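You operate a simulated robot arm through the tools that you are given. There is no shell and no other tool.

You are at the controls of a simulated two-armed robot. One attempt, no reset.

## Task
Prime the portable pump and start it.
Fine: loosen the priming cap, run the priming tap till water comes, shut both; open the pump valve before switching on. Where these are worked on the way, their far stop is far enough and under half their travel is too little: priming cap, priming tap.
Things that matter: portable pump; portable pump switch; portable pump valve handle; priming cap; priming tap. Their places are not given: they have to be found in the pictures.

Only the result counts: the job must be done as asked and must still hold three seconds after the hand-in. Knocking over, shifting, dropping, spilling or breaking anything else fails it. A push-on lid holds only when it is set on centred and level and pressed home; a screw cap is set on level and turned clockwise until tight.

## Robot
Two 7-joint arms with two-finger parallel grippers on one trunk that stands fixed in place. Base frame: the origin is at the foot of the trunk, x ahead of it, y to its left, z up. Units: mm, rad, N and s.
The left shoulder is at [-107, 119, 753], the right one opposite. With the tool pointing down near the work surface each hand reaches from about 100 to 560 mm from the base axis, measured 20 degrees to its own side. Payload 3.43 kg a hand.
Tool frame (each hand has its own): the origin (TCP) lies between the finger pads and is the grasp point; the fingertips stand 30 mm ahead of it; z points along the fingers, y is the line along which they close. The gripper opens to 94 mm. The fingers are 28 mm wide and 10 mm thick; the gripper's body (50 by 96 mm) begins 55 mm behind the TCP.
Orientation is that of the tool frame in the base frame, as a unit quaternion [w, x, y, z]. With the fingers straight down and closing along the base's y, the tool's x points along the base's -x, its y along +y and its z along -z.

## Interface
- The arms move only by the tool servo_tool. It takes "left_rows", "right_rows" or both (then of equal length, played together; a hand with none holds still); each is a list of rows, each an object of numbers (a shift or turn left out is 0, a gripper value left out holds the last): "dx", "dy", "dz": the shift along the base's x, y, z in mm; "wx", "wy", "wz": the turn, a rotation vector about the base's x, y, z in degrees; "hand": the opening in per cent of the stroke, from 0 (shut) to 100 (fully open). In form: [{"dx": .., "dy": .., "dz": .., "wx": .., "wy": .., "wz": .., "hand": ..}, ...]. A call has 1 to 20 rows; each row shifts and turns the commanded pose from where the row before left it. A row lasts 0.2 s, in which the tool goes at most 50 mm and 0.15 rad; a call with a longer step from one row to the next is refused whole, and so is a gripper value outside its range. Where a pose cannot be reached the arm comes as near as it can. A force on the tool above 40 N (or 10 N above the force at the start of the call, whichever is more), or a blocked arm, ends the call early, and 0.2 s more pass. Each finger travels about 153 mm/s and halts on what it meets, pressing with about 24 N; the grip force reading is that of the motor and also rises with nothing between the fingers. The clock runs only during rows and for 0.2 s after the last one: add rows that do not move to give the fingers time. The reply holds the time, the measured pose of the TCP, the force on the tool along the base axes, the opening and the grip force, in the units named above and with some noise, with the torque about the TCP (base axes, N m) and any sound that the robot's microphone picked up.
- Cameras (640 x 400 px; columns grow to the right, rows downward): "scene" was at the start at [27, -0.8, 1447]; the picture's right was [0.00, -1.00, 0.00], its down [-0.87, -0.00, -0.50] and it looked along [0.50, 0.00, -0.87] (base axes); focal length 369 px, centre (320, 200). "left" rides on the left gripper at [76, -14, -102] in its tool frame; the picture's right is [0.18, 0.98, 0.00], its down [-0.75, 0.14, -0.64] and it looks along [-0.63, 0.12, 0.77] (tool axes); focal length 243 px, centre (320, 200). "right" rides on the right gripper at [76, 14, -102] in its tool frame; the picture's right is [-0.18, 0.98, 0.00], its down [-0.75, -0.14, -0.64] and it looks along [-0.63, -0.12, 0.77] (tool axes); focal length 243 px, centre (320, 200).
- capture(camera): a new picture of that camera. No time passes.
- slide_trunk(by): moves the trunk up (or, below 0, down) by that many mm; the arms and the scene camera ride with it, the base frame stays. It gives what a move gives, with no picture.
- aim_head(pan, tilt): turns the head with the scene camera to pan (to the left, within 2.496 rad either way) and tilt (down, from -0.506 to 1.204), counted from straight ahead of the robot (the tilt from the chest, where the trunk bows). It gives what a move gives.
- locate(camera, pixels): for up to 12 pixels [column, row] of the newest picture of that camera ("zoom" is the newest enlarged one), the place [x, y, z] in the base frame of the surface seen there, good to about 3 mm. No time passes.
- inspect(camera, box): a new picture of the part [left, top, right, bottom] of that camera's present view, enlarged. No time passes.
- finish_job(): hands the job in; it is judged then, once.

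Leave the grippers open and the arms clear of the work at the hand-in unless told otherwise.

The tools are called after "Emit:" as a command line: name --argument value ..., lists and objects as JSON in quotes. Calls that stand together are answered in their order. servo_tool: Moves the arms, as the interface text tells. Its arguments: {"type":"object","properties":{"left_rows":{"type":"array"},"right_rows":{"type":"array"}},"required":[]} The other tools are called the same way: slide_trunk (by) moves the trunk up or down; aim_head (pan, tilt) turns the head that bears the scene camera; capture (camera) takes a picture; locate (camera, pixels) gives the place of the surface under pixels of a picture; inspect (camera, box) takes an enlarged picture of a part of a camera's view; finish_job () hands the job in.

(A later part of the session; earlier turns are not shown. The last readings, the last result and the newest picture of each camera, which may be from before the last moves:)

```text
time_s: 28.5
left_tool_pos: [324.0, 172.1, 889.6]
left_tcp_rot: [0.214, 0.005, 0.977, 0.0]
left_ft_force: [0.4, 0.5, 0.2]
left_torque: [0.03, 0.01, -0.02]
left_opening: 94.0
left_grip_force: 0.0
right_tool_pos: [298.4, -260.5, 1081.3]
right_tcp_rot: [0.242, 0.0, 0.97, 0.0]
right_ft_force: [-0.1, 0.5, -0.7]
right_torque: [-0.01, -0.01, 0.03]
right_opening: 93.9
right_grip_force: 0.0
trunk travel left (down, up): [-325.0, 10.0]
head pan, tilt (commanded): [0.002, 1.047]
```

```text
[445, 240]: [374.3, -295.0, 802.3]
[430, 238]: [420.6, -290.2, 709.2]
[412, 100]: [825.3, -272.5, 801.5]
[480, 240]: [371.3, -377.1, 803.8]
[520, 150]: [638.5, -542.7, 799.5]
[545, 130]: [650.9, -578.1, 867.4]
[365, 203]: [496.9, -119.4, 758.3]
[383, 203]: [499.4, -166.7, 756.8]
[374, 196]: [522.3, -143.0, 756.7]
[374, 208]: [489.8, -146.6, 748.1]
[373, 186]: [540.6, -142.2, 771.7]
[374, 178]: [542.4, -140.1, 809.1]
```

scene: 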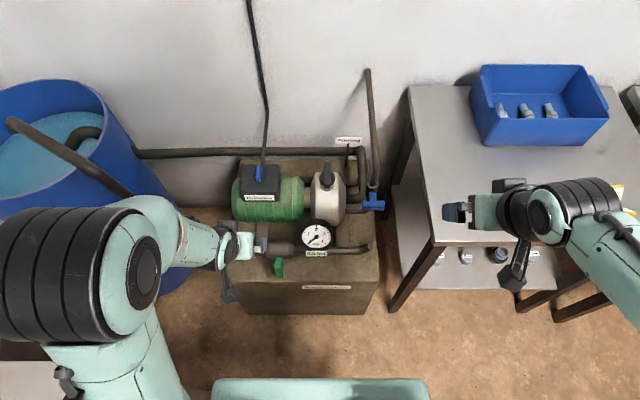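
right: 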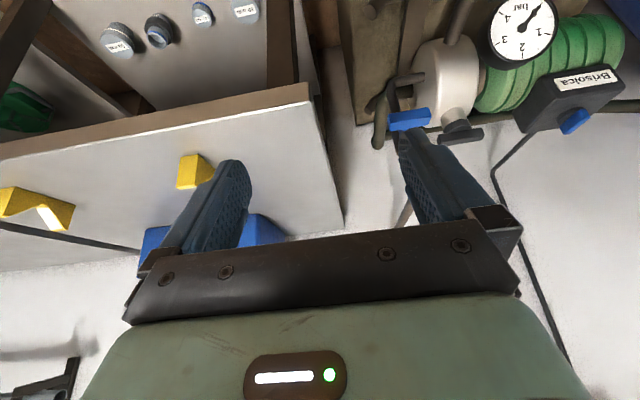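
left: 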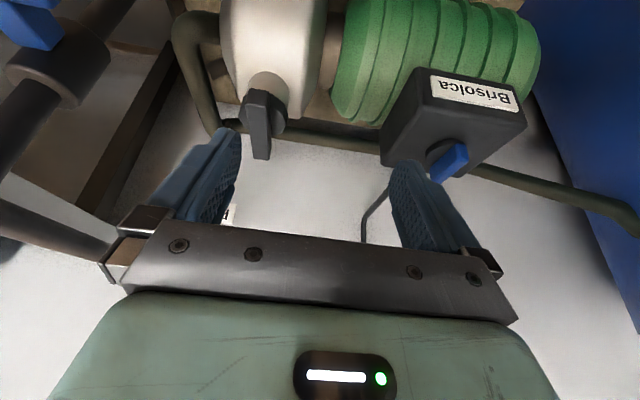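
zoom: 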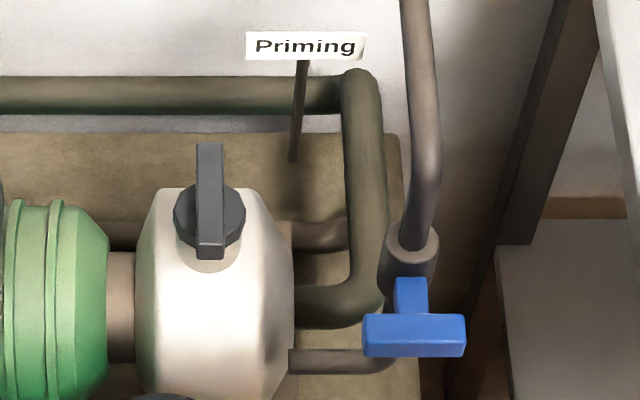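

The table top is at z 802 and starts at y -272 and x 370, so the right hand must stay left of it. I'll rotate the right tool to point forward while moving to (330,-141,900), then roll it +90° so the fingers close vertically on the horizontal crossbar.

Emit:
servo_tool --right_rows '[{"dx": 4, "dy": 15, "dz": -20, "wy": -7.7}, {"dx": 4, "dy": 15, "dz": -20, "wy": -7.7}, {"dx": 4, "dy": 15, "dz": -20, "wy": -7.7}, {"dx": 4, "dy": 15, "dz": -20, "wy": -7.7}, {"dx": 4, "dy": 15, "dz": -20, "wy": -7.7}, {"dx": 4, "dy": 15, "dz": -20, "wy": -7.8}, {"dx": 4, "dy": 15, "dz": -20, "wy": -7.8}, {"dx": 4, "dy": 14, "dz": -20, "wy": -7.8}, {"wx": 7.5}, {"wx": 7.5}, {"wx": 7.5}, {"wx": 7.5}, {"wx": 7.5}, {"wx": 7.5}, {"wx": 7.5}, {"wx": 7.5}, {"wx": 7.5}, {"wx": 7.5}, {"wx": 7.5}, {"wx": 7.5}]'

Emit:
capture --camera "scene"

Emit:
capture --camera "right"

```text
time_s: 32.7
left_tool_pos: [325.6, 173.1, 890.6]
left_tcp_rot: [0.214, 0.006, 0.977, 0.0]
left_ft_force: [0.1, 0.0, -0.2]
left_torque: [0.0, 0.04, 0.02]
left_opening: 94.1
left_grip_force: 0.1
right_tool_pos: [423.4, -156.2, 955.4]
right_tcp_rot: [0.499, 0.5, 0.5, 0.501]
right_ft_force: [-0.4, -0.1, -0.4]
right_torque: [-0.03, 0.0, -0.02]
right_opening: 94.0
right_grip_force: 0.0
right hand out of reach, approached as far as the arm can: row 3, 4, 5, 6
trunk travel left (down, up): [-325.0, 10.0]
head pan, tilt (commanded): [0.002, 1.047]
```

```text
taken
```

scene: 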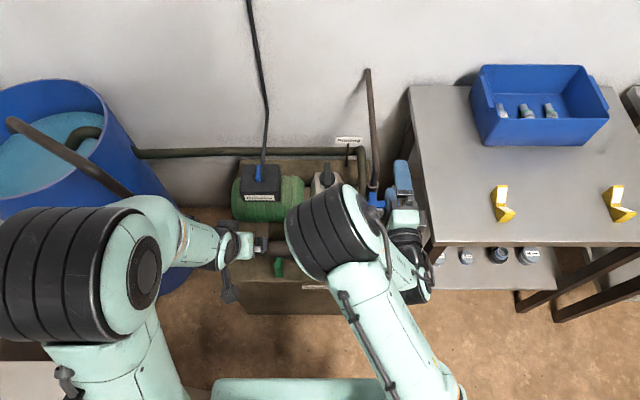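

```text
taken
```

right: 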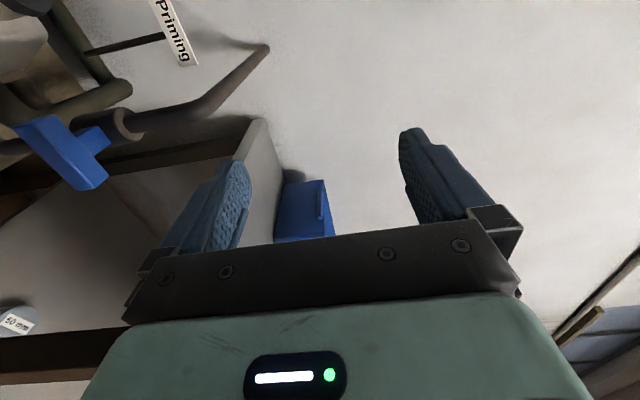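

The right tool now points straight forward, but the reading (423,-156,955) differs from what I commanded (330,-141,921), so it couldn't fold that close. I'll make a small downward step to learn where the command really stands.

Emit:
servo_tool --right_rows '[{"dz": -20}, {"dz": -20}, {}]'

```text
time_s: 33.5
left_tool_pos: [325.9, 173.1, 890.8]
left_tcp_rot: [0.214, 0.006, 0.977, 0.0]
left_ft_force: [-0.8, 0.4, -0.3]
left_torque: [0.01, 0.01, 0.0]
left_opening: 94.0
left_grip_force: 0.2
right_tool_pos: [424.1, -155.2, 916.1]
right_tcp_rot: [0.5, 0.499, 0.501, 0.5]
right_ft_force: [0.3, 0.4, 0.0]
right_torque: [0.01, -0.03, -0.03]
right_opening: 93.9
right_grip_force: 0.0
trunk travel left (down, up): [-325.0, 10.0]
head pan, tilt (commanded): [0.002, 1.047]
```

It tracks relatively from the reached pose, so (424,-155,916) is the true command. Now I'll lower to z 746 in front of the tap at x 440, y -141, and look.

Emit:
servo_tool --right_rows '[{"dx": 3, "dy": 3, "dz": -34}, {"dx": 3, "dy": 3, "dz": -34}, {"dx": 3, "dy": 3, "dz": -34}, {"dx": 3, "dy": 3, "dz": -34}, {"dx": 3, "dy": 2, "dz": -34}, {}]'

Emit:
capture --camera "right"

Emit:
capture --camera "scene"

```text
time_s: 34.9
left_tool_pos: [325.3, 173.2, 889.4]
left_tcp_rot: [0.214, 0.007, 0.977, 0.0]
left_ft_force: [0.3, 0.1, 0.2]
left_torque: [0.01, 0.01, 0.01]
left_opening: 94.0
left_grip_force: 0.1
right_tool_pos: [428.7, -81.5, 850.0]
right_tcp_rot: [0.499, 0.5, 0.501, 0.5]
right_ft_force: [-0.2, 0.3, 0.2]
right_torque: [0.0, -0.01, 0.0]
right_opening: 93.9
right_grip_force: 0.1
right hand out of reach, approached as far as the arm can: row 1, 2, 3, 4, 5
trunk travel left (down, up): [-325.0, 10.0]
head pan, tilt (commanded): [0.002, 1.047]
```

```text
taken
```

right: 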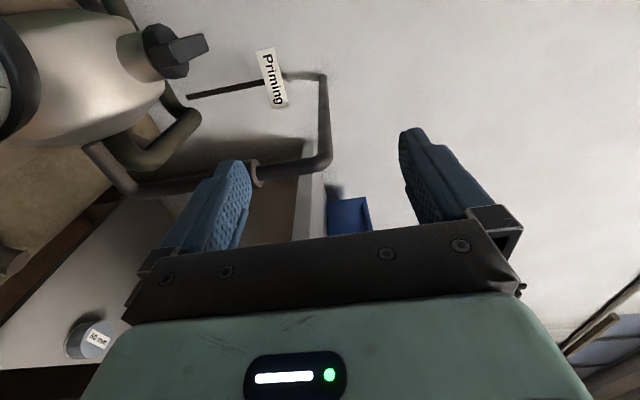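

```text
taken
```

scene: 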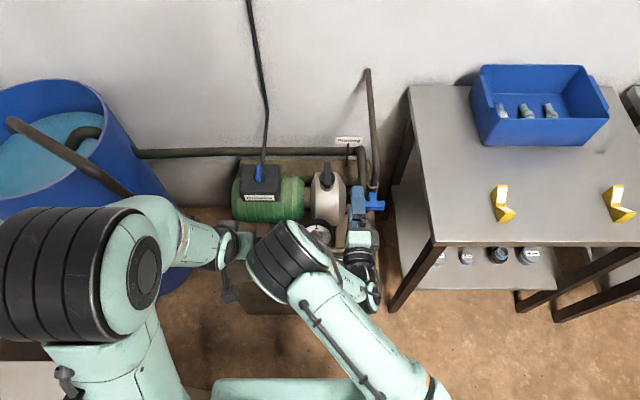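

A level, rolled hand can't get that low, so it slid aside to (429,-82,850) without touching anything. I'll change plan and push the crossbar's end with closed fingers from above, as that handle should turn easily. I'll turn the right tool back to pointing down near (470,-130,900) and close it.

Emit:
servo_tool --right_rows '[{"dx": 1, "dy": -3, "dz": 5, "wx": -4.62, "wy": 4.62, "wz": 4.62, "hand": 0}, {"dx": 1, "dy": -3, "dz": 5, "wx": -4.62, "wy": 4.62, "wz": 4.62}, {"dx": 1, "dy": -3, "dz": 5, "wx": -4.62, "wy": 4.62, "wz": 4.62}, {"dx": 1, "dy": -3, "dz": 5, "wx": -4.62, "wy": 4.62, "wz": 4.62}, {"dx": 1, "dy": -3, "dz": 5, "wx": -4.62, "wy": 4.62, "wz": 4.62}, {"dx": 1, "dy": -3, "dz": 5, "wx": -4.62, "wy": 4.62, "wz": 4.62}, {"dx": 1, "dy": -3, "dz": 5, "wx": -4.62, "wy": 4.62, "wz": 4.62}, {"dx": 1, "dy": -3, "dz": 5, "wx": -4.62, "wy": 4.62, "wz": 4.62}, {"dx": 1, "dy": -3, "dz": 5, "wx": -4.62, "wy": 4.62, "wz": 4.62}, {"dx": 1, "dy": -3, "dz": 5, "wx": -4.62, "wy": 4.62, "wz": 4.62}, {"dx": 1, "dy": -3, "dz": 5, "wx": -4.62, "wy": 4.62, "wz": 4.62}, {"dx": 1, "wx": -4.62, "wy": 4.62, "wz": 4.62}, {"dx": 1, "wx": -4.62, "wy": 4.62, "wz": 4.62}, {"dx": 1, "wx": -4.62, "wy": 4.62, "wz": 4.62}, {"dx": 1, "wx": -4.62, "wy": 4.62, "wz": 4.62}, {}]'

Emit:
capture --camera "right"

Emit:
capture --camera "scene"

```text
time_s: 38.3
left_tool_pos: [326.0, 173.3, 890.4]
left_tcp_rot: [0.214, 0.006, 0.977, -0.001]
left_ft_force: [-0.7, 0.1, 0.2]
left_torque: [0.01, -0.03, 0.0]
left_opening: 93.8
left_grip_force: 0.0
right_tool_pos: [443.9, -113.5, 905.7]
right_tcp_rot: [-0.002, -0.001, 1.0, 0.0]
right_ft_force: [0.1, -0.1, 0.0]
right_torque: [0.02, 0.0, -0.03]
right_opening: 0.0
right_grip_force: 23.9
trunk travel left (down, up): [-325.0, 10.0]
head pan, tilt (commanded): [0.002, 1.047]
```

```text
taken
```

right: 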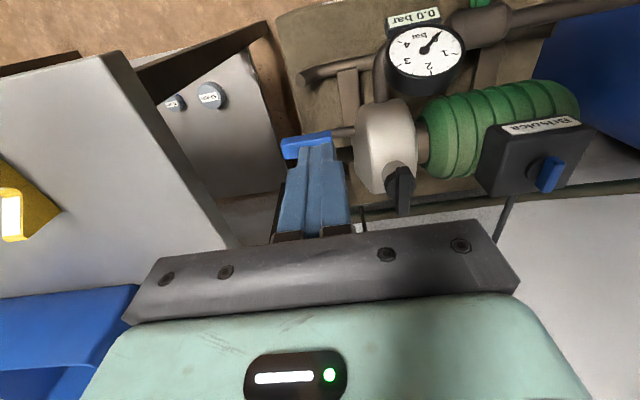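

```text
taken
```

scene: 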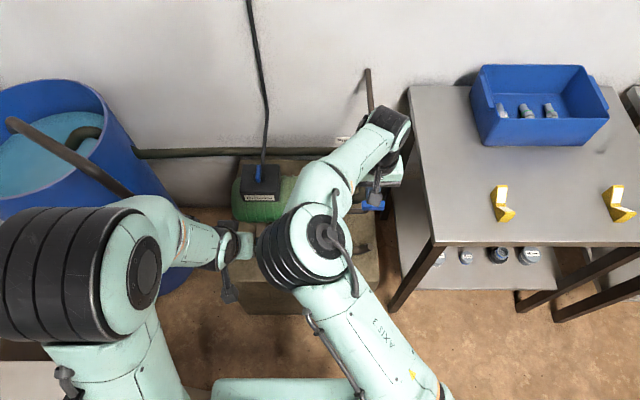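

The right tool is pointing down, closed, at (444,-114,906). I'll tilt it 15° forward and come down over the +y (left) end of the crossbar at about (493,-110), stopping with the fingertips about 10 mm above it.

Emit:
servo_tool --right_rows '[{"dx": 10, "dy": 1, "dz": -20, "wy": -5}, {"dx": 10, "dy": 1, "dz": -20, "wy": -5}, {"dx": 10, "dy": 1, "dz": -20, "wy": -5}, {"dx": 11, "dy": 1, "dz": -25}, {"dz": -25}, {}]'

Emit:
capture --camera "right"

Emit:
inspect --camera "scene" --box '[300, 130, 444, 220]'

```text
time_s: 39.7
left_tool_pos: [325.3, 173.2, 889.1]
left_tcp_rot: [0.214, 0.005, 0.977, 0.0]
left_ft_force: [0.0, -0.8, -0.1]
left_torque: [0.03, -0.03, 0.02]
left_opening: 93.9
left_grip_force: 0.0
right_tool_pos: [485.5, -110.2, 795.2]
right_tcp_rot: [0.129, 0.0, 0.992, 0.0]
right_ft_force: [0.4, -0.6, 0.1]
right_torque: [-0.01, 0.01, -0.01]
right_opening: 0.0
right_grip_force: 24.4
trunk travel left (down, up): [-325.0, 10.0]
head pan, tilt (commanded): [0.002, 1.047]
```

```text
taken
```

right: 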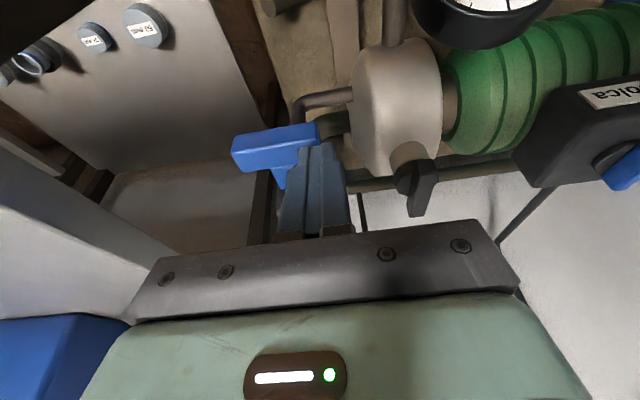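

```text
4.44 times, centred on (372, 175) of scene
```

zoom: 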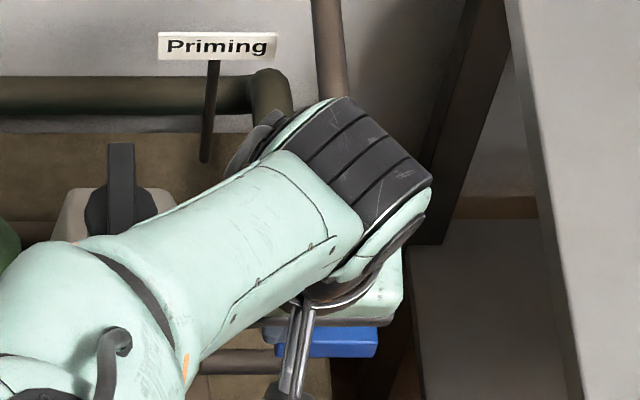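

The fingers hover over the left part of the blue crossbar. I'll push down in small steps, so a stop or wrong direction will show as force.

Emit:
servo_tool --right_rows '[{"dz": -5}, {"dz": -4}, {"dz": -4}, {"dz": -4}, {"dz": -4}, {}]'

Emit:
inspect --camera "right" --box '[200, 60, 440, 210]'

```text
time_s: 41.1
left_tool_pos: [325.9, 173.5, 889.1]
left_tcp_rot: [0.214, 0.006, 0.977, -0.001]
left_ft_force: [-0.5, -0.1, 0.0]
left_torque: [-0.01, 0.03, 0.02]
left_opening: 93.8
left_grip_force: 0.1
right_tool_pos: [479.9, -105.8, 778.6]
right_tcp_rot: [0.13, -0.001, 0.992, 0.0]
right_ft_force: [1.8, 0.9, 4.4]
right_torque: [-0.02, -0.14, 0.03]
right_opening: 0.0
right_grip_force: 24.2
right hand out of reach, approached as far as the arm can: row 2, 4
trunk travel left (down, up): [-325.0, 10.0]
head pan, tilt (commanded): [0.002, 1.047]
```

```text
2.67 times, centred on (320, 135) of right
```

zoom: 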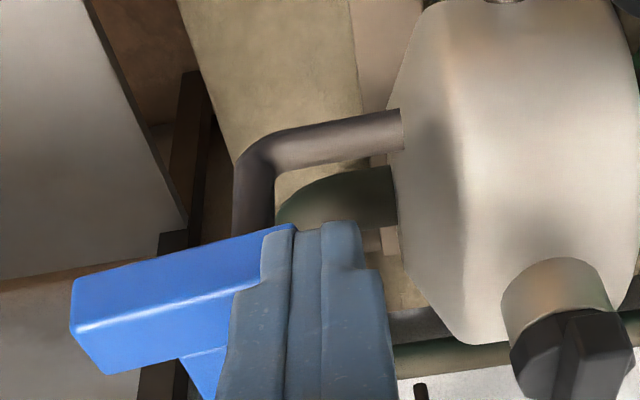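

The right arm's folded (elbow-in) posture ran into its joint limits here and slid to (480,-106,779) with almost no force. I'll take the right arm back out the way it came, to regain its normal posture, and use the left arm for the tap. First I lift away and untilt.

Emit:
servo_tool --right_rows '[{"dz": 15}, {"dx": -5, "dz": 25, "wy": 5}, {"dx": -8, "dz": 25, "wy": 5}, {"dx": -8, "dy": -4, "dz": 25, "wy": 5}, {"dx": -8, "dy": -4, "dz": 25}, {}]'

Emit:
servo_tool --right_rows '[{"dx": -1, "dy": -2, "dz": 4, "wx": 4.62, "wy": -4.62, "wz": -4.62}, {"dx": -1, "dy": -2, "dz": 4, "wx": 4.62, "wy": -4.62, "wz": -4.62}, {"dx": -1, "dy": -2, "dz": 4, "wx": 4.62, "wy": -4.62, "wz": -4.62}, {"dx": -1, "dy": -2, "dz": 4, "wx": 4.62, "wy": -4.62, "wz": -4.62}, {"dx": -1, "dy": -3, "dz": 4, "wx": 4.62, "wy": -4.62, "wz": -4.62}, {"dx": -1, "dy": -3, "dz": 4, "wx": 4.62, "wy": -4.62, "wz": -4.62}, {"dx": -1, "dy": -3, "dz": 4, "wx": 4.62, "wy": -4.62, "wz": -4.62}, {"dx": -1, "dy": -3, "dz": 4, "wx": 4.62, "wy": -4.62, "wz": -4.62}, {"dx": -1, "dy": -3, "dz": 4, "wx": 4.62, "wy": -4.62, "wz": -4.62}, {"dx": -1, "dy": -3, "dz": 4, "wx": 4.62, "wy": -4.62, "wz": -4.62}, {"dx": -1, "dy": -3, "dz": 4, "wx": 4.62, "wy": -4.62, "wz": -4.62}, {"dx": -1, "dy": -3, "dz": 4, "wx": 4.62, "wy": -4.62, "wz": -4.62}, {"dx": -1, "dy": -3, "dz": 4, "wx": 4.62, "wy": -4.62, "wz": -4.62}, {"dx": -1, "dy": -3, "dz": 4, "wx": 4.62, "wy": -4.62, "wz": -4.62}, {"dx": -1, "dy": -3, "dz": 4, "wx": 4.62, "wy": -4.62, "wz": -4.62}, {}]'

Emit:
capture --camera "scene"

```text
time_s: 42.5
left_tool_pos: [325.4, 172.3, 890.7]
left_tcp_rot: [0.214, 0.006, 0.977, -0.001]
left_ft_force: [0.1, 0.2, 0.4]
left_torque: [0.01, 0.01, -0.02]
left_opening: 94.1
left_grip_force: 0.1
right_tool_pos: [452.0, -114.1, 893.0]
right_tcp_rot: [-0.001, -0.001, 1.0, 0.0]
right_ft_force: [-0.3, -0.1, -0.9]
right_torque: [-0.02, 0.01, -0.01]
right_opening: 0.0
right_grip_force: 24.5
trunk travel left (down, up): [-325.0, 10.0]
head pan, tilt (commanded): [0.002, 1.047]
```

```text
time_s: 45.9
left_tool_pos: [325.4, 172.9, 889.6]
left_tcp_rot: [0.214, 0.006, 0.977, 0.0]
left_ft_force: [0.8, 0.4, -1.5]
left_torque: [0.01, 0.02, -0.02]
left_opening: 94.0
left_grip_force: 0.0
right_tool_pos: [436.6, -155.3, 952.0]
right_tcp_rot: [0.501, 0.499, 0.5, 0.501]
right_ft_force: [0.4, 0.1, 0.0]
right_torque: [0.01, 0.01, -0.02]
right_opening: 0.0
right_grip_force: 23.8
trunk travel left (down, up): [-325.0, 10.0]
head pan, tilt (commanded): [0.002, 1.047]
```

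```text
taken
```

scene: 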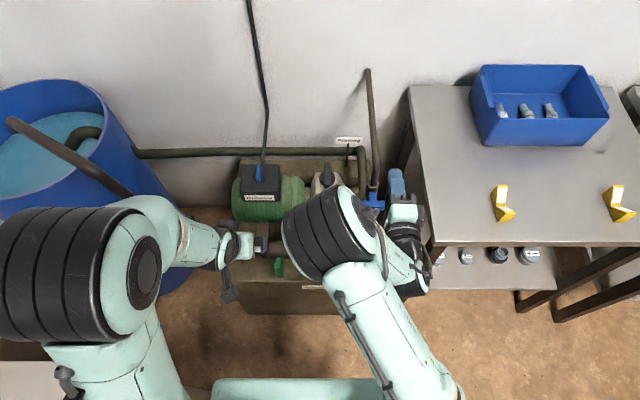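

Orientation is back to forward-pointing with the roll. Now I'll unroll (-90° about x) and then untilt while moving back to the right-hand parking place.

Emit:
servo_tool --right_rows '[{"wx": -7.5, "dz": 2}, {"wx": -7.5, "dz": 2}, {"wx": -7.5, "dz": 2}, {"wx": -7.5, "dz": 2}, {"wx": -7.5, "dz": 2}, {"wx": -7.5, "dz": 2}, {"wx": -7.5, "dz": 2}, {"wx": -7.5, "dz": 2}, {"wx": -7.5, "dz": 2}, {"wx": -7.5, "dz": 2}, {"wx": -7.5, "dz": 2}, {"wx": -7.5, "dz": 2}, {}]'

Emit:
capture --camera "scene"

```text
time_s: 48.7
left_tool_pos: [326.3, 173.3, 890.3]
left_tcp_rot: [0.214, 0.006, 0.977, -0.001]
left_ft_force: [0.0, 0.2, 0.1]
left_torque: [0.0, -0.04, 0.01]
left_opening: 94.1
left_grip_force: 0.0
right_tool_pos: [436.3, -155.5, 977.4]
right_tcp_rot: [0.706, -0.002, 0.708, -0.001]
right_ft_force: [0.8, 0.3, 0.1]
right_torque: [-0.01, 0.02, -0.02]
right_opening: 0.0
right_grip_force: 24.1
trunk travel left (down, up): [-325.0, 10.0]
head pan, tilt (commanded): [0.002, 1.047]
```

```text
taken
```

scene: 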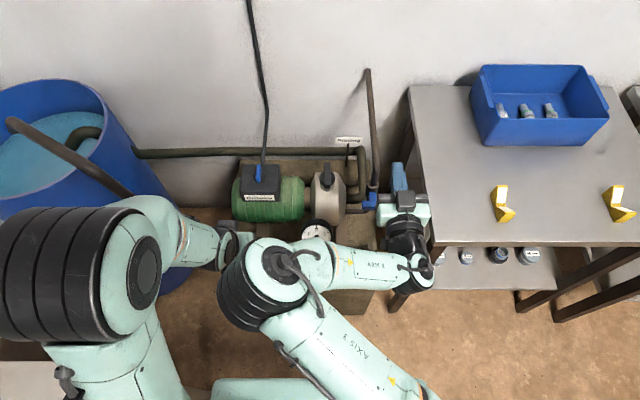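

The right arm is still elbow-in, with its elbow near the centre. I don't need it for the rest, so I'll untilt it (which unfolds the arm) and then swing it far to the right and park it nearly straight, clear of everything.

Emit:
servo_tool --right_rows '[{"wy": 7.5, "dy": -3}, {"wy": 7.5, "dy": -3}, {"wy": 7.5, "dy": -3}, {"wy": 7.5, "dy": -3}, {"wy": 7.5, "dy": -3}, {"wy": 7.5, "dy": -3}, {"wy": 7.5, "dy": -3}, {"wy": 7.5, "dy": -3}, {"wy": 7.5, "dy": -3}, {"wy": 7.5, "dy": -3}, {"wy": 7.5, "dy": -3}, {"wy": 7.5, "dy": -3}, {}]'

Emit:
capture --camera "scene"

```text
time_s: 51.5
left_tool_pos: [325.1, 173.1, 889.3]
left_tcp_rot: [0.214, 0.005, 0.977, 0.0]
left_ft_force: [-0.1, -0.9, 0.5]
left_torque: [0.0, -0.01, -0.05]
left_opening: 94.0
left_grip_force: 0.1
right_tool_pos: [436.7, -196.7, 975.0]
right_tcp_rot: [0.028, 0.001, 1.0, -0.013]
right_ft_force: [-0.4, 0.7, 0.2]
right_torque: [0.05, -0.02, -0.02]
right_opening: 0.0
right_grip_force: 24.2
right hand out of reach, approached as far as the arm can: row 8
trunk travel left (down, up): [-325.0, 10.0]
head pan, tilt (commanded): [0.002, 1.047]
```

```text
taken
```

scene: 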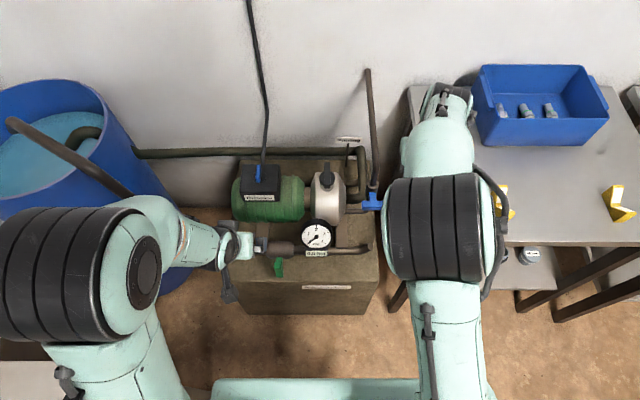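

The elbow swung back outward, so the right arm is in its normal posture again at (437,-197,975). I'll check the tap and cap in the clear view before trying again.

Emit:
inspect --camera "scene" --box '[290, 130, 402, 200]'

Emit:
locate --camera "zoom" --pixels '[[424, 372], [470, 365], [520, 355], [430, 395], [510, 385], [465, 330], [345, 130], [340, 170], [340, 210], [340, 245]]'

```text
5.71 times, centred on (346, 165) of scene
```

zoom: 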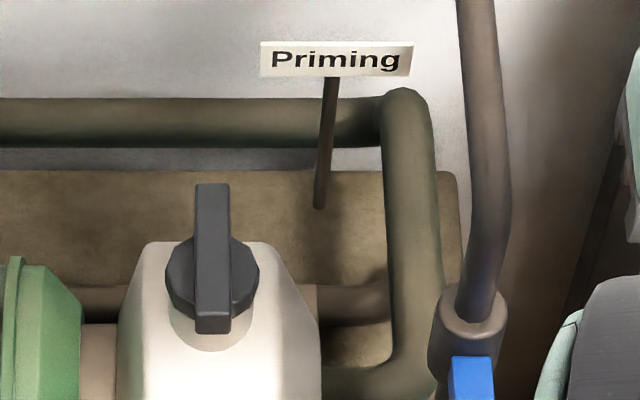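

```text
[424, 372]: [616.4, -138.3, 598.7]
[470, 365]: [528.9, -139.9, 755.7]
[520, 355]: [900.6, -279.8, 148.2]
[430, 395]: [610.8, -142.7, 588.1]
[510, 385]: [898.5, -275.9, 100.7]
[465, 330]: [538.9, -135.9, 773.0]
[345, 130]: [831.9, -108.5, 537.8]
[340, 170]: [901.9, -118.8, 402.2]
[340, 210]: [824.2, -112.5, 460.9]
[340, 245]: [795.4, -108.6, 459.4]
```

The view was cut off, so I'll zoom lower on the tap itself.

Emit:
inspect --camera "scene" --box '[320, 165, 416, 225]'

Emit:
locate --camera "zoom" --pixels '[[285, 240], [350, 240], [410, 240], [285, 285], [350, 285], [410, 285], [350, 190], [325, 270], [375, 270]]'

```text
6.67 times, centred on (368, 195) of scene
```

zoom: 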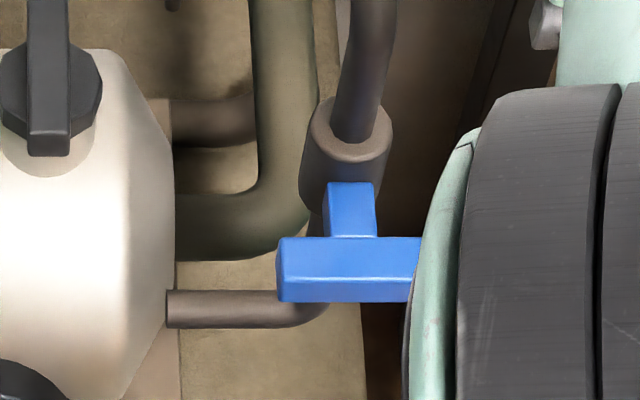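

```text
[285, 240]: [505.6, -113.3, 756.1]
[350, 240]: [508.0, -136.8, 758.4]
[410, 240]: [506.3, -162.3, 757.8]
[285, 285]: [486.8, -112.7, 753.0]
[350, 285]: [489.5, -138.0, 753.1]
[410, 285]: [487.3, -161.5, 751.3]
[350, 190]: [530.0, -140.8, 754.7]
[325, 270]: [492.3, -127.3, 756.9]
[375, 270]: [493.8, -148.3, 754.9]
```

The crossbar is still level (top z 757, x 487-508, y -112 to -168). I'll bring the right hand, now elbow-out, over its left end again with a 15° tilt, moving over first and then down, and check that it tracks.

Emit:
servo_tool --right_rows '[{"dx": 12, "dy": 22, "dz": -15, "wy": -3}, {"dx": 12, "dy": 22, "dz": -15, "wy": -3}, {"dx": 12, "dy": 22, "dz": -20, "wy": -3}, {"dx": 12, "dy": 21, "dz": -25, "wy": -3}, {"dz": -25}, {"dz": -25}, {"dz": -25}, {"dz": -25}, {}]'

Emit:
capture --camera "right"

Emit:
capture --camera "scene"

```text
time_s: 53.5
left_tool_pos: [325.8, 173.1, 890.5]
left_tcp_rot: [0.213, 0.006, 0.977, 0.0]
left_ft_force: [0.3, -0.8, 0.5]
left_torque: [-0.03, 0.01, 0.03]
left_opening: 93.9
left_grip_force: 0.0
right_tool_pos: [484.6, -111.3, 800.7]
right_tcp_rot: [0.134, 0.002, 0.991, -0.014]
right_ft_force: [0.2, -0.7, -0.4]
right_torque: [0.01, 0.0, -0.03]
right_opening: 0.0
right_grip_force: 24.3
trunk travel left (down, up): [-325.0, 10.0]
head pan, tilt (commanded): [0.002, 1.047]
```

```text
taken
```

right: 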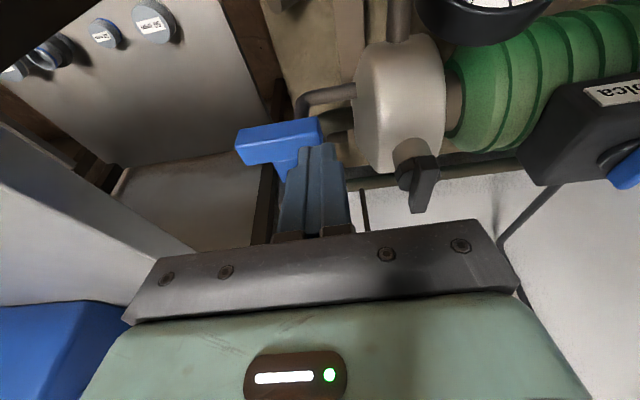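

```text
taken
```

scene: 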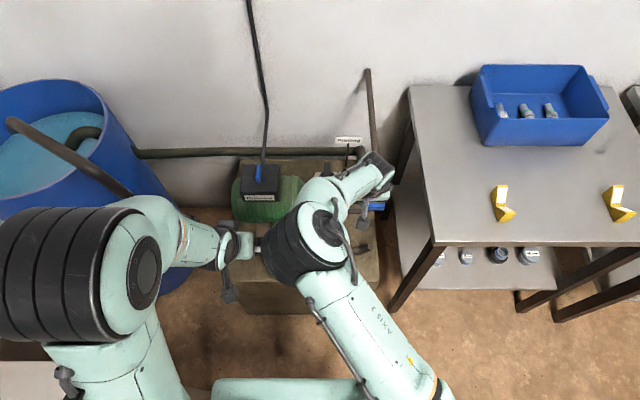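

The hand tracked to (485,-111,801), but the arm again chose the folded posture, and going lower ran out of joint range with the shoulder this high. A lower shoulder should fix it. I'll raise both hands first and then lower the trunk by 150.

Emit:
servo_tool --right_rows '[{"dz": 30}, {"dz": 30}, {"dz": 30}, {"dz": 30}, {"dz": 30}, {}]' --left_rows '[{"dz": 25, "dy": 10}, {"dz": 25, "dy": 10}, {"dz": 25, "dy": 10}, {"dz": 25, "dy": 10}, {"dz": 25, "dy": 10}, {}]'

Emit:
slide_trunk --by -150

Emit:
capture --camera "scene"

```text
time_s: 54.9
left_tool_pos: [325.0, 224.1, 1016.0]
left_tcp_rot: [0.214, 0.006, 0.977, 0.0]
left_ft_force: [-0.1, 0.4, 0.6]
left_torque: [-0.02, 0.0, 0.05]
left_opening: 94.2
left_grip_force: 0.0
right_tool_pos: [485.7, -108.6, 951.9]
right_tcp_rot: [0.132, 0.003, 0.991, -0.014]
right_ft_force: [-0.1, 0.1, 0.0]
right_torque: [-0.01, -0.01, 0.01]
right_opening: 0.0
right_grip_force: 23.8
trunk travel left (down, up): [-325.0, 10.0]
head pan, tilt (commanded): [0.002, 1.047]
```

```text
time_s: 56.7
left_tool_pos: [325.1, 222.4, 864.8]
left_tcp_rot: [0.214, 0.006, 0.977, -0.001]
left_ft_force: [0.6, -0.2, 0.8]
left_torque: [0.01, 0.0, 0.01]
left_opening: 94.0
left_grip_force: 0.1
right_tool_pos: [484.0, -109.4, 802.0]
right_tcp_rot: [0.133, 0.003, 0.991, -0.015]
right_ft_force: [0.8, -0.4, 0.9]
right_torque: [0.0, -0.02, 0.02]
right_opening: 0.0
right_grip_force: 24.0
trunk travel left (down, up): [-175.0, 160.0]
head pan, tilt (commanded): [0.002, 1.047]
```

```text
taken
```

scene: 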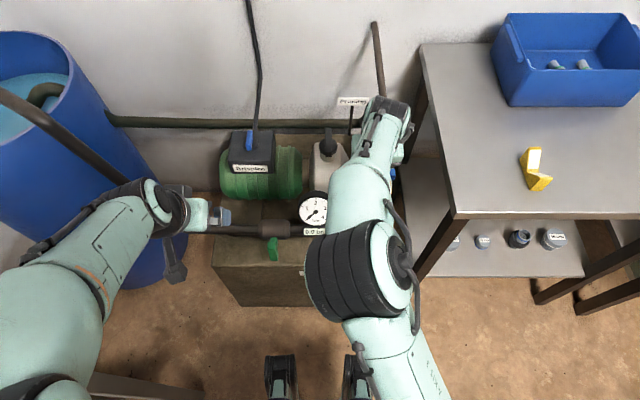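

Right hand at (484,-109,802) with the lower shoulder. I'll push down in small steps again.

Emit:
servo_tool --right_rows '[{"dz": -6}, {"dz": -5}, {"dz": -4}, {"dz": -4}, {"dz": -4}, {}]'

Emit:
inspect --camera "right" --box '[200, 60, 440, 210]'

```text
time_s: 58.1
left_tool_pos: [325.7, 223.4, 865.4]
left_tcp_rot: [0.214, 0.005, 0.977, 0.0]
left_ft_force: [0.3, -0.2, -1.0]
left_torque: [0.02, 0.02, 0.02]
left_opening: 93.7
left_grip_force: 0.0
right_tool_pos: [485.3, -108.8, 778.7]
right_tcp_rot: [0.132, 0.002, 0.991, -0.014]
right_ft_force: [0.4, 3.7, 2.0]
right_torque: [0.07, 0.02, 0.02]
right_opening: 0.0
right_grip_force: 24.0
trunk travel left (down, up): [-175.0, 160.0]
head pan, tilt (commanded): [0.002, 1.047]
```

```text
2.67 times, centred on (320, 135) of right
```

zoom: 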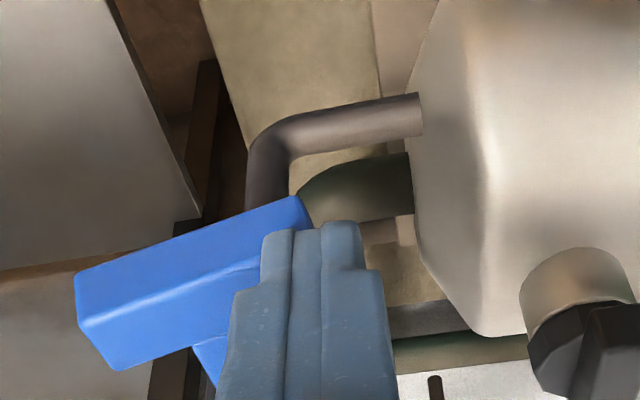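

The crossbar is tilting, left end down, with only a few newtons, so the direction is right. I'll keep going down along its arc.

Emit:
servo_tool --right_rows '[{"dz": -5}, {"dz": -5}, {"dz": -5}, {"dz": -5}, {}]'

Emit:
inspect --camera "right" --box '[200, 60, 440, 210]'

```text
time_s: 59.3
left_tool_pos: [325.7, 222.4, 865.6]
left_tcp_rot: [0.213, 0.006, 0.977, -0.001]
left_ft_force: [0.0, 0.0, -0.8]
left_torque: [0.02, 0.04, -0.01]
left_opening: 94.0
left_grip_force: 0.0
right_tool_pos: [485.1, -110.0, 758.8]
right_tcp_rot: [0.134, 0.002, 0.991, -0.014]
right_ft_force: [0.3, 0.4, -0.8]
right_torque: [-0.02, -0.01, 0.02]
right_opening: 0.2
right_grip_force: 24.3
trunk travel left (down, up): [-175.0, 160.0]
head pan, tilt (commanded): [0.002, 1.047]
```

```text
2.67 times, centred on (320, 135) of right
```

zoom: 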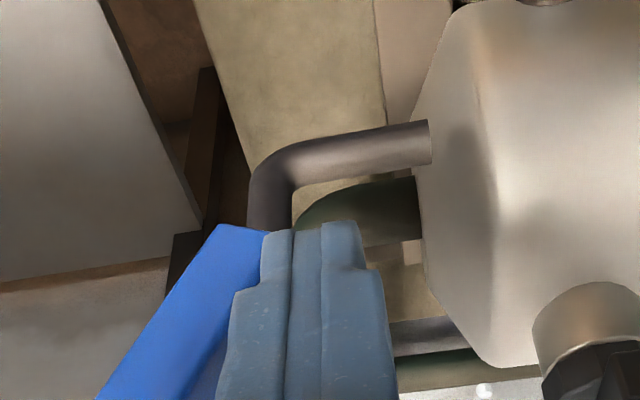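

It's at about 55°. Now I'll lower a bit more beside it and push it to the right (-y) toward upright.

Emit:
servo_tool --right_rows '[{"dz": -6}, {"dz": -6}, {"dy": -4}, {"dy": -4}, {"dy": -4}, {"dy": -3}, {}]'

Emit:
capture --camera "right"

Emit:
inspect --camera "right" --box '[200, 60, 440, 210]'

Emit:
capture --camera "scene"

```text
time_s: 60.9
left_tool_pos: [326.0, 226.3, 864.6]
left_tcp_rot: [0.214, 0.006, 0.977, -0.002]
left_ft_force: [-0.1, 0.9, 0.1]
left_torque: [-0.04, 0.01, 0.0]
left_opening: 94.0
left_grip_force: 0.1
right_tool_pos: [484.4, -115.7, 745.3]
right_tcp_rot: [0.132, -0.002, 0.991, -0.011]
right_ft_force: [0.2, 32.2, -0.4]
right_torque: [-0.05, 0.0, 0.36]
right_opening: 0.0
right_grip_force: 24.1
trunk travel left (down, up): [-175.0, 160.0]
head pan, tilt (commanded): [0.002, 1.047]
```

```text
taken
```

right: 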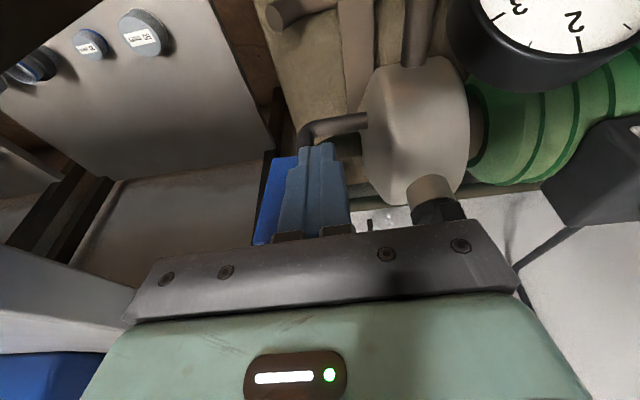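

```text
2.67 times, centred on (320, 135) of right
```

zoom: 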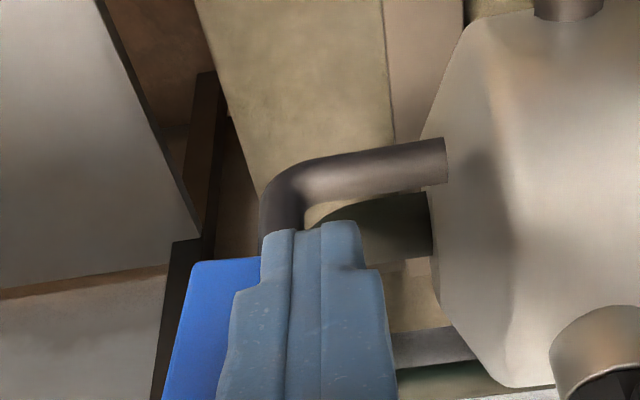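

```text
taken
```

scene: 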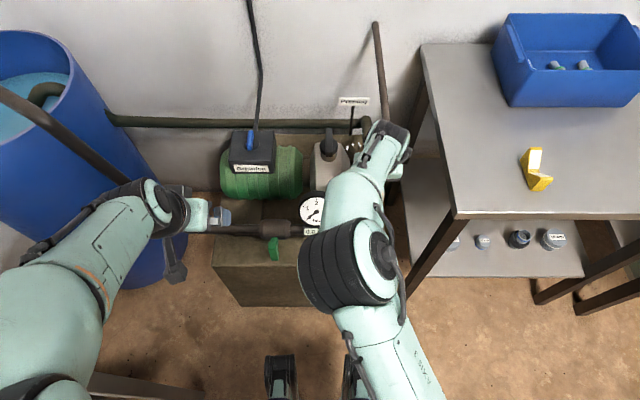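

The push met 32 N with the bar about upright, so that is its stop. I'll ease off, then look for water around the cap, since a whitish spot shows near (352,146) in the scene.

Emit:
servo_tool --right_rows '[{"dy": 8}, {}]'

Emit:
inspect --camera "scene" --box '[300, 125, 396, 185]'

Emit:
inspect --camera "right" --box '[330, 140, 490, 240]'

Emit:
capture --camera "left"

```text
time_s: 61.5
left_tool_pos: [324.7, 223.5, 864.4]
left_tcp_rot: [0.214, 0.006, 0.977, -0.001]
left_ft_force: [0.4, -0.2, 0.2]
left_torque: [0.02, 0.0, 0.03]
left_opening: 93.9
left_grip_force: 0.1
right_tool_pos: [486.3, -115.9, 747.0]
right_tcp_rot: [0.132, 0.003, 0.991, -0.014]
right_ft_force: [-0.4, 15.4, -1.6]
right_torque: [-0.02, 0.03, 0.14]
right_opening: 0.0
right_grip_force: 23.9
trunk travel left (down, up): [-175.0, 160.0]
head pan, tilt (commanded): [0.002, 1.047]
```

```text
6.67 times, centred on (348, 155) of scene
```

zoom: 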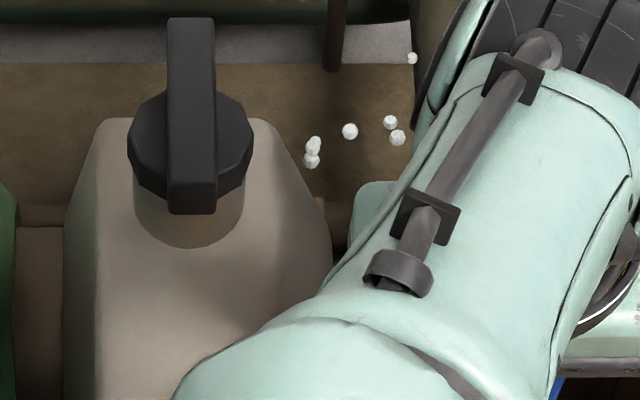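

```text
4.00 times, centred on (410, 190) of right
```

zoom: 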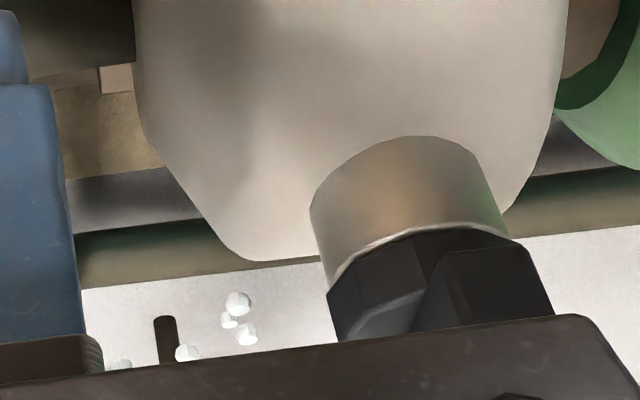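

```text
taken
```

left: 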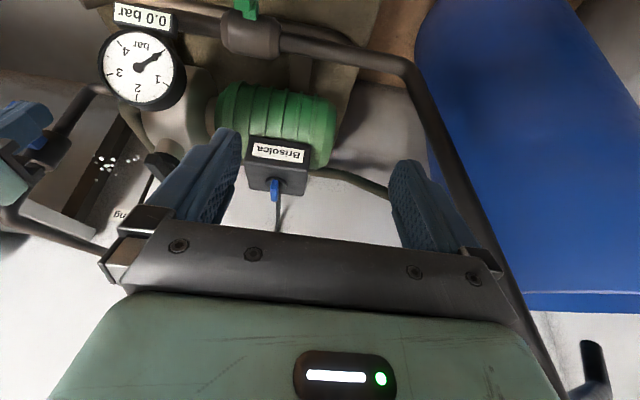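

Small white drops are now flying near the cap. I'll hold the tap open and wait a second, watching how it develops and listening for sounds.

Emit:
servo_tool --right_rows '[{"dy": 5}, {}, {}, {}, {}]'

Emit:
inspect --camera "left" --box '[60, 60, 220, 240]'

Emit:
inspect --camera "scene" --box '[300, 100, 396, 160]'

Emit:
locate --camera "scene" --pixels '[[345, 147], [352, 144], [359, 144], [328, 140], [328, 155]]'

```text
time_s: 62.7
left_tool_pos: [325.5, 221.7, 864.7]
left_tcp_rot: [0.214, 0.006, 0.977, 0.0]
left_ft_force: [-0.1, -0.7, 0.1]
left_torque: [-0.03, -0.02, 0.0]
left_opening: 94.0
left_grip_force: 0.0
right_tool_pos: [484.1, -111.5, 747.2]
right_tcp_rot: [0.133, 0.003, 0.991, -0.014]
right_ft_force: [0.5, 0.0, 0.1]
right_torque: [-0.01, 0.02, 0.03]
right_opening: 0.0
right_grip_force: 24.3
trunk travel left (down, up): [-175.0, 160.0]
head pan, tilt (commanded): [0.002, 1.047]
```

```text
2.22 times, centred on (140, 150) of left
```

zoom: 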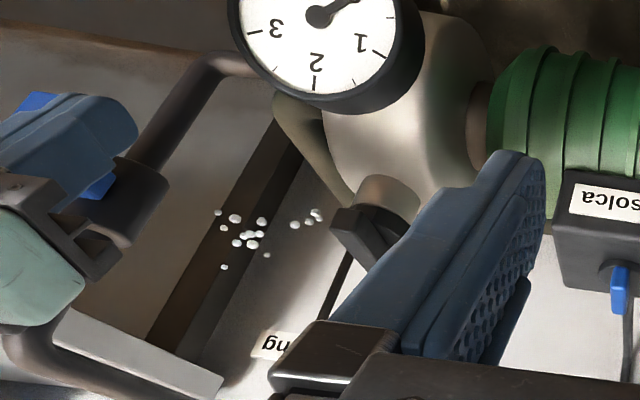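

```text
6.67 times, centred on (348, 130) of scene
```

zoom: 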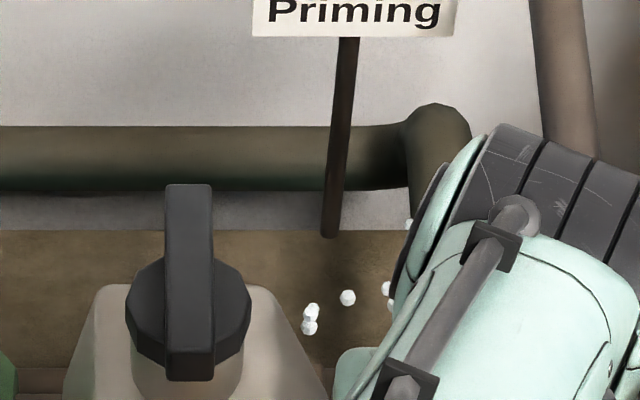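

```text
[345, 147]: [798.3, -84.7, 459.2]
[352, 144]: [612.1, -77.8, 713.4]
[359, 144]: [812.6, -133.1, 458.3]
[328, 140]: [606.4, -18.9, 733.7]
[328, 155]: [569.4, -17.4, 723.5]
```

A stream of white beads leaves the cap towards the right (about (612,-78,713)). This might be air or froth before the water. I'll wait another second and compare.

Emit:
servo_tool --right_rows '[{}, {}, {}, {}, {}]'

Emit:
inspect --camera "left" --box '[60, 60, 220, 240]'

```text
time_s: 63.9
left_tool_pos: [325.2, 222.3, 865.5]
left_tcp_rot: [0.214, 0.005, 0.977, 0.0]
left_ft_force: [0.7, -0.2, -0.7]
left_torque: [0.01, 0.03, 0.02]
left_opening: 94.1
left_grip_force: 0.1
right_tool_pos: [485.2, -111.0, 745.9]
right_tcp_rot: [0.133, 0.003, 0.991, -0.014]
right_ft_force: [0.1, -0.1, -0.2]
right_torque: [-0.01, -0.01, 0.0]
right_opening: 0.1
right_grip_force: 23.9
trunk travel left (down, up): [-175.0, 160.0]
head pan, tilt (commanded): [0.002, 1.047]
```

```text
2.22 times, centred on (140, 150) of left
```

zoom: 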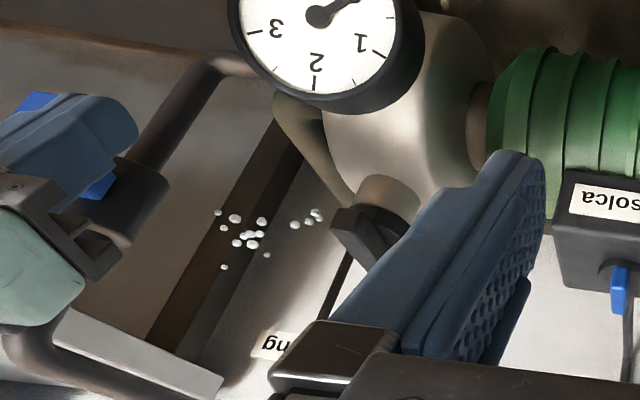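

The picture is unchanged. I'll wait two more seconds and compare again.

Emit:
servo_tool --right_rows '[{}, {}, {}, {}, {}, {}, {}, {}, {}, {}]'

Emit:
inspect --camera "left" --box '[60, 60, 220, 240]'

Emit:
capture --camera "scene"

```text
time_s: 66.1
left_tool_pos: [325.1, 222.7, 865.0]
left_tcp_rot: [0.214, 0.005, 0.977, 0.0]
left_ft_force: [-0.4, -0.2, -0.5]
left_torque: [-0.01, 0.02, -0.02]
left_opening: 94.1
left_grip_force: 0.1
right_tool_pos: [485.5, -111.1, 746.3]
right_tcp_rot: [0.133, 0.002, 0.991, -0.014]
right_ft_force: [-0.5, -0.7, -0.2]
right_torque: [0.02, 0.0, -0.03]
right_opening: 0.0
right_grip_force: 23.7
trunk travel left (down, up): [-175.0, 160.0]
head pan, tilt (commanded): [0.002, 1.047]
```

```text
2.22 times, centred on (140, 150) of left
```

zoom: 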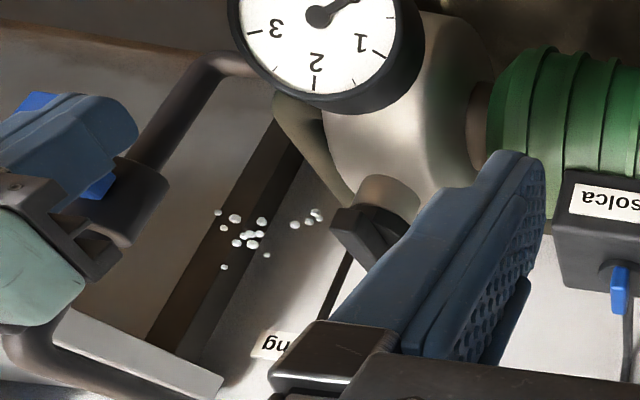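

```text
taken
```

scene: 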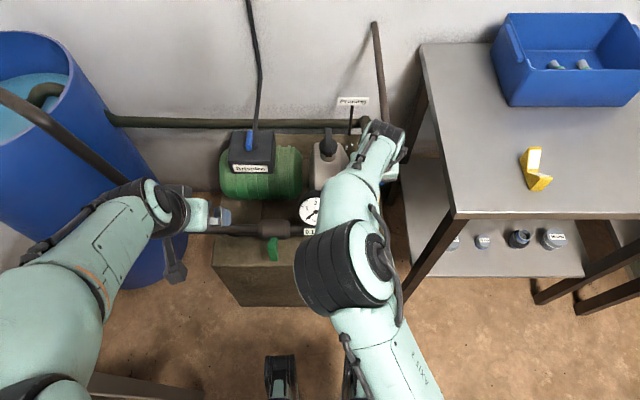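

The gauge label may now read something other than 0.0, so I'll zoom in on it and on the cap area.

Emit:
inspect --camera "scene" --box '[280, 185, 360, 240]'

Emit:
inspect --camera "left" --box '[80, 0, 240, 100]'

Emit:
inspect --camera "right" --box '[330, 140, 490, 240]'

```text
7.27 times, centred on (320, 212) of scene
```

zoom: 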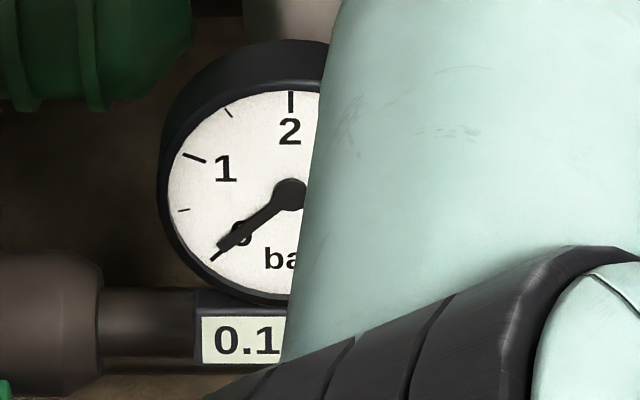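

```text
4.00 times, centred on (160, 50) of left
```

zoom: 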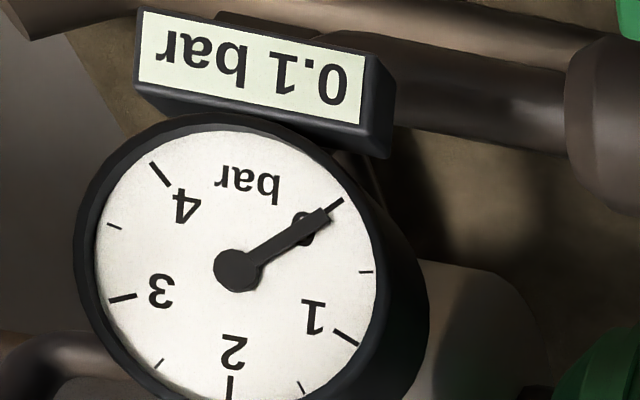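

```text
4.00 times, centred on (410, 190) of right
```

zoom: 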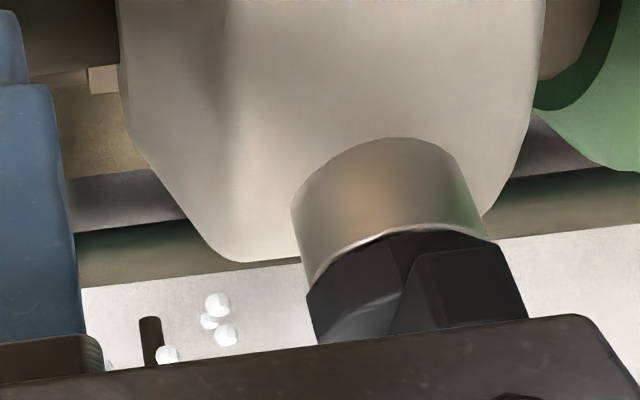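

The gauge shows 0.1 bar now and its label looks a bit greenish, while the beads are still white. I'll wait another 2 s and check whether the beads or gauge change.

Emit:
servo_tool --right_rows '[{}, {}, {}, {}, {}, {}, {}, {}, {}, {}]'

Emit:
inspect --camera "left" --box '[60, 0, 260, 240]'

```text
time_s: 68.3
left_tool_pos: [324.9, 221.9, 864.4]
left_tcp_rot: [0.214, 0.006, 0.977, -0.001]
left_ft_force: [0.2, -0.4, 0.5]
left_torque: [-0.03, 0.01, 0.02]
left_opening: 94.1
left_grip_force: 0.1
right_tool_pos: [485.2, -111.5, 746.7]
right_tcp_rot: [0.134, 0.003, 0.991, -0.014]
right_ft_force: [0.5, -0.9, 0.0]
right_torque: [0.0, 0.0, 0.02]
right_opening: 0.1
right_grip_force: 23.9
trunk travel left (down, up): [-175.0, 160.0]
head pan, tilt (commanded): [0.002, 1.047]
```

```text
1.67 times, centred on (160, 120) of left
```

zoom: 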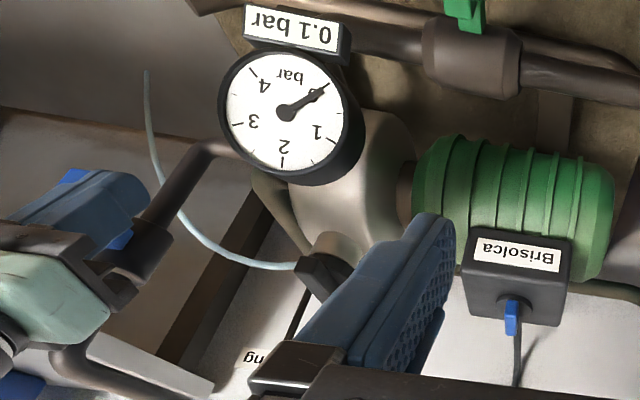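

A continuous arc of water now runs from the cap, so the water has come. Time to shut the tap. I'll raise the right finger beside the upper end of the crossbar and push that end to the right (-y).

Emit:
servo_tool --right_rows '[{"dz": 17}, {"dz": 17}, {"dz": 17}, {"dy": -6}, {"dy": -6}, {"dy": -6}, {"dy": -6}, {"dy": -6}, {}]'

Emit:
inspect --camera "right" --box '[200, 60, 440, 210]'

```text
time_s: 70.3
left_tool_pos: [325.7, 224.0, 864.4]
left_tcp_rot: [0.213, 0.005, 0.977, -0.001]
left_ft_force: [0.5, 0.0, -0.1]
left_torque: [0.01, -0.03, 0.0]
left_opening: 94.2
left_grip_force: 0.1
right_tool_pos: [483.8, -143.1, 796.9]
right_tcp_rot: [0.133, 0.003, 0.991, -0.014]
right_ft_force: [-0.3, -0.5, -0.2]
right_torque: [0.02, -0.03, -0.03]
right_opening: 0.1
right_grip_force: 23.9
trunk travel left (down, up): [-175.0, 160.0]
head pan, tilt (commanded): [0.002, 1.047]
```

```text
2.67 times, centred on (320, 135) of right
```

zoom: 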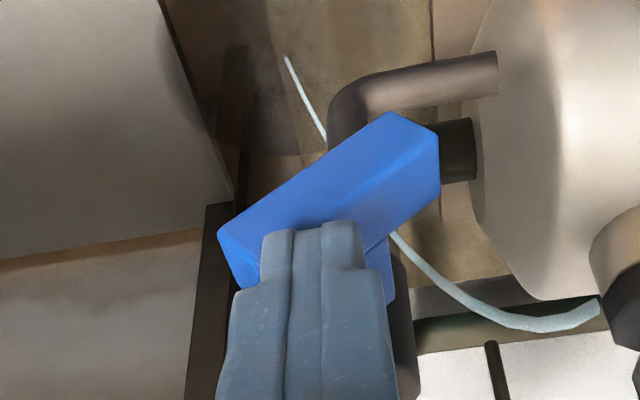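

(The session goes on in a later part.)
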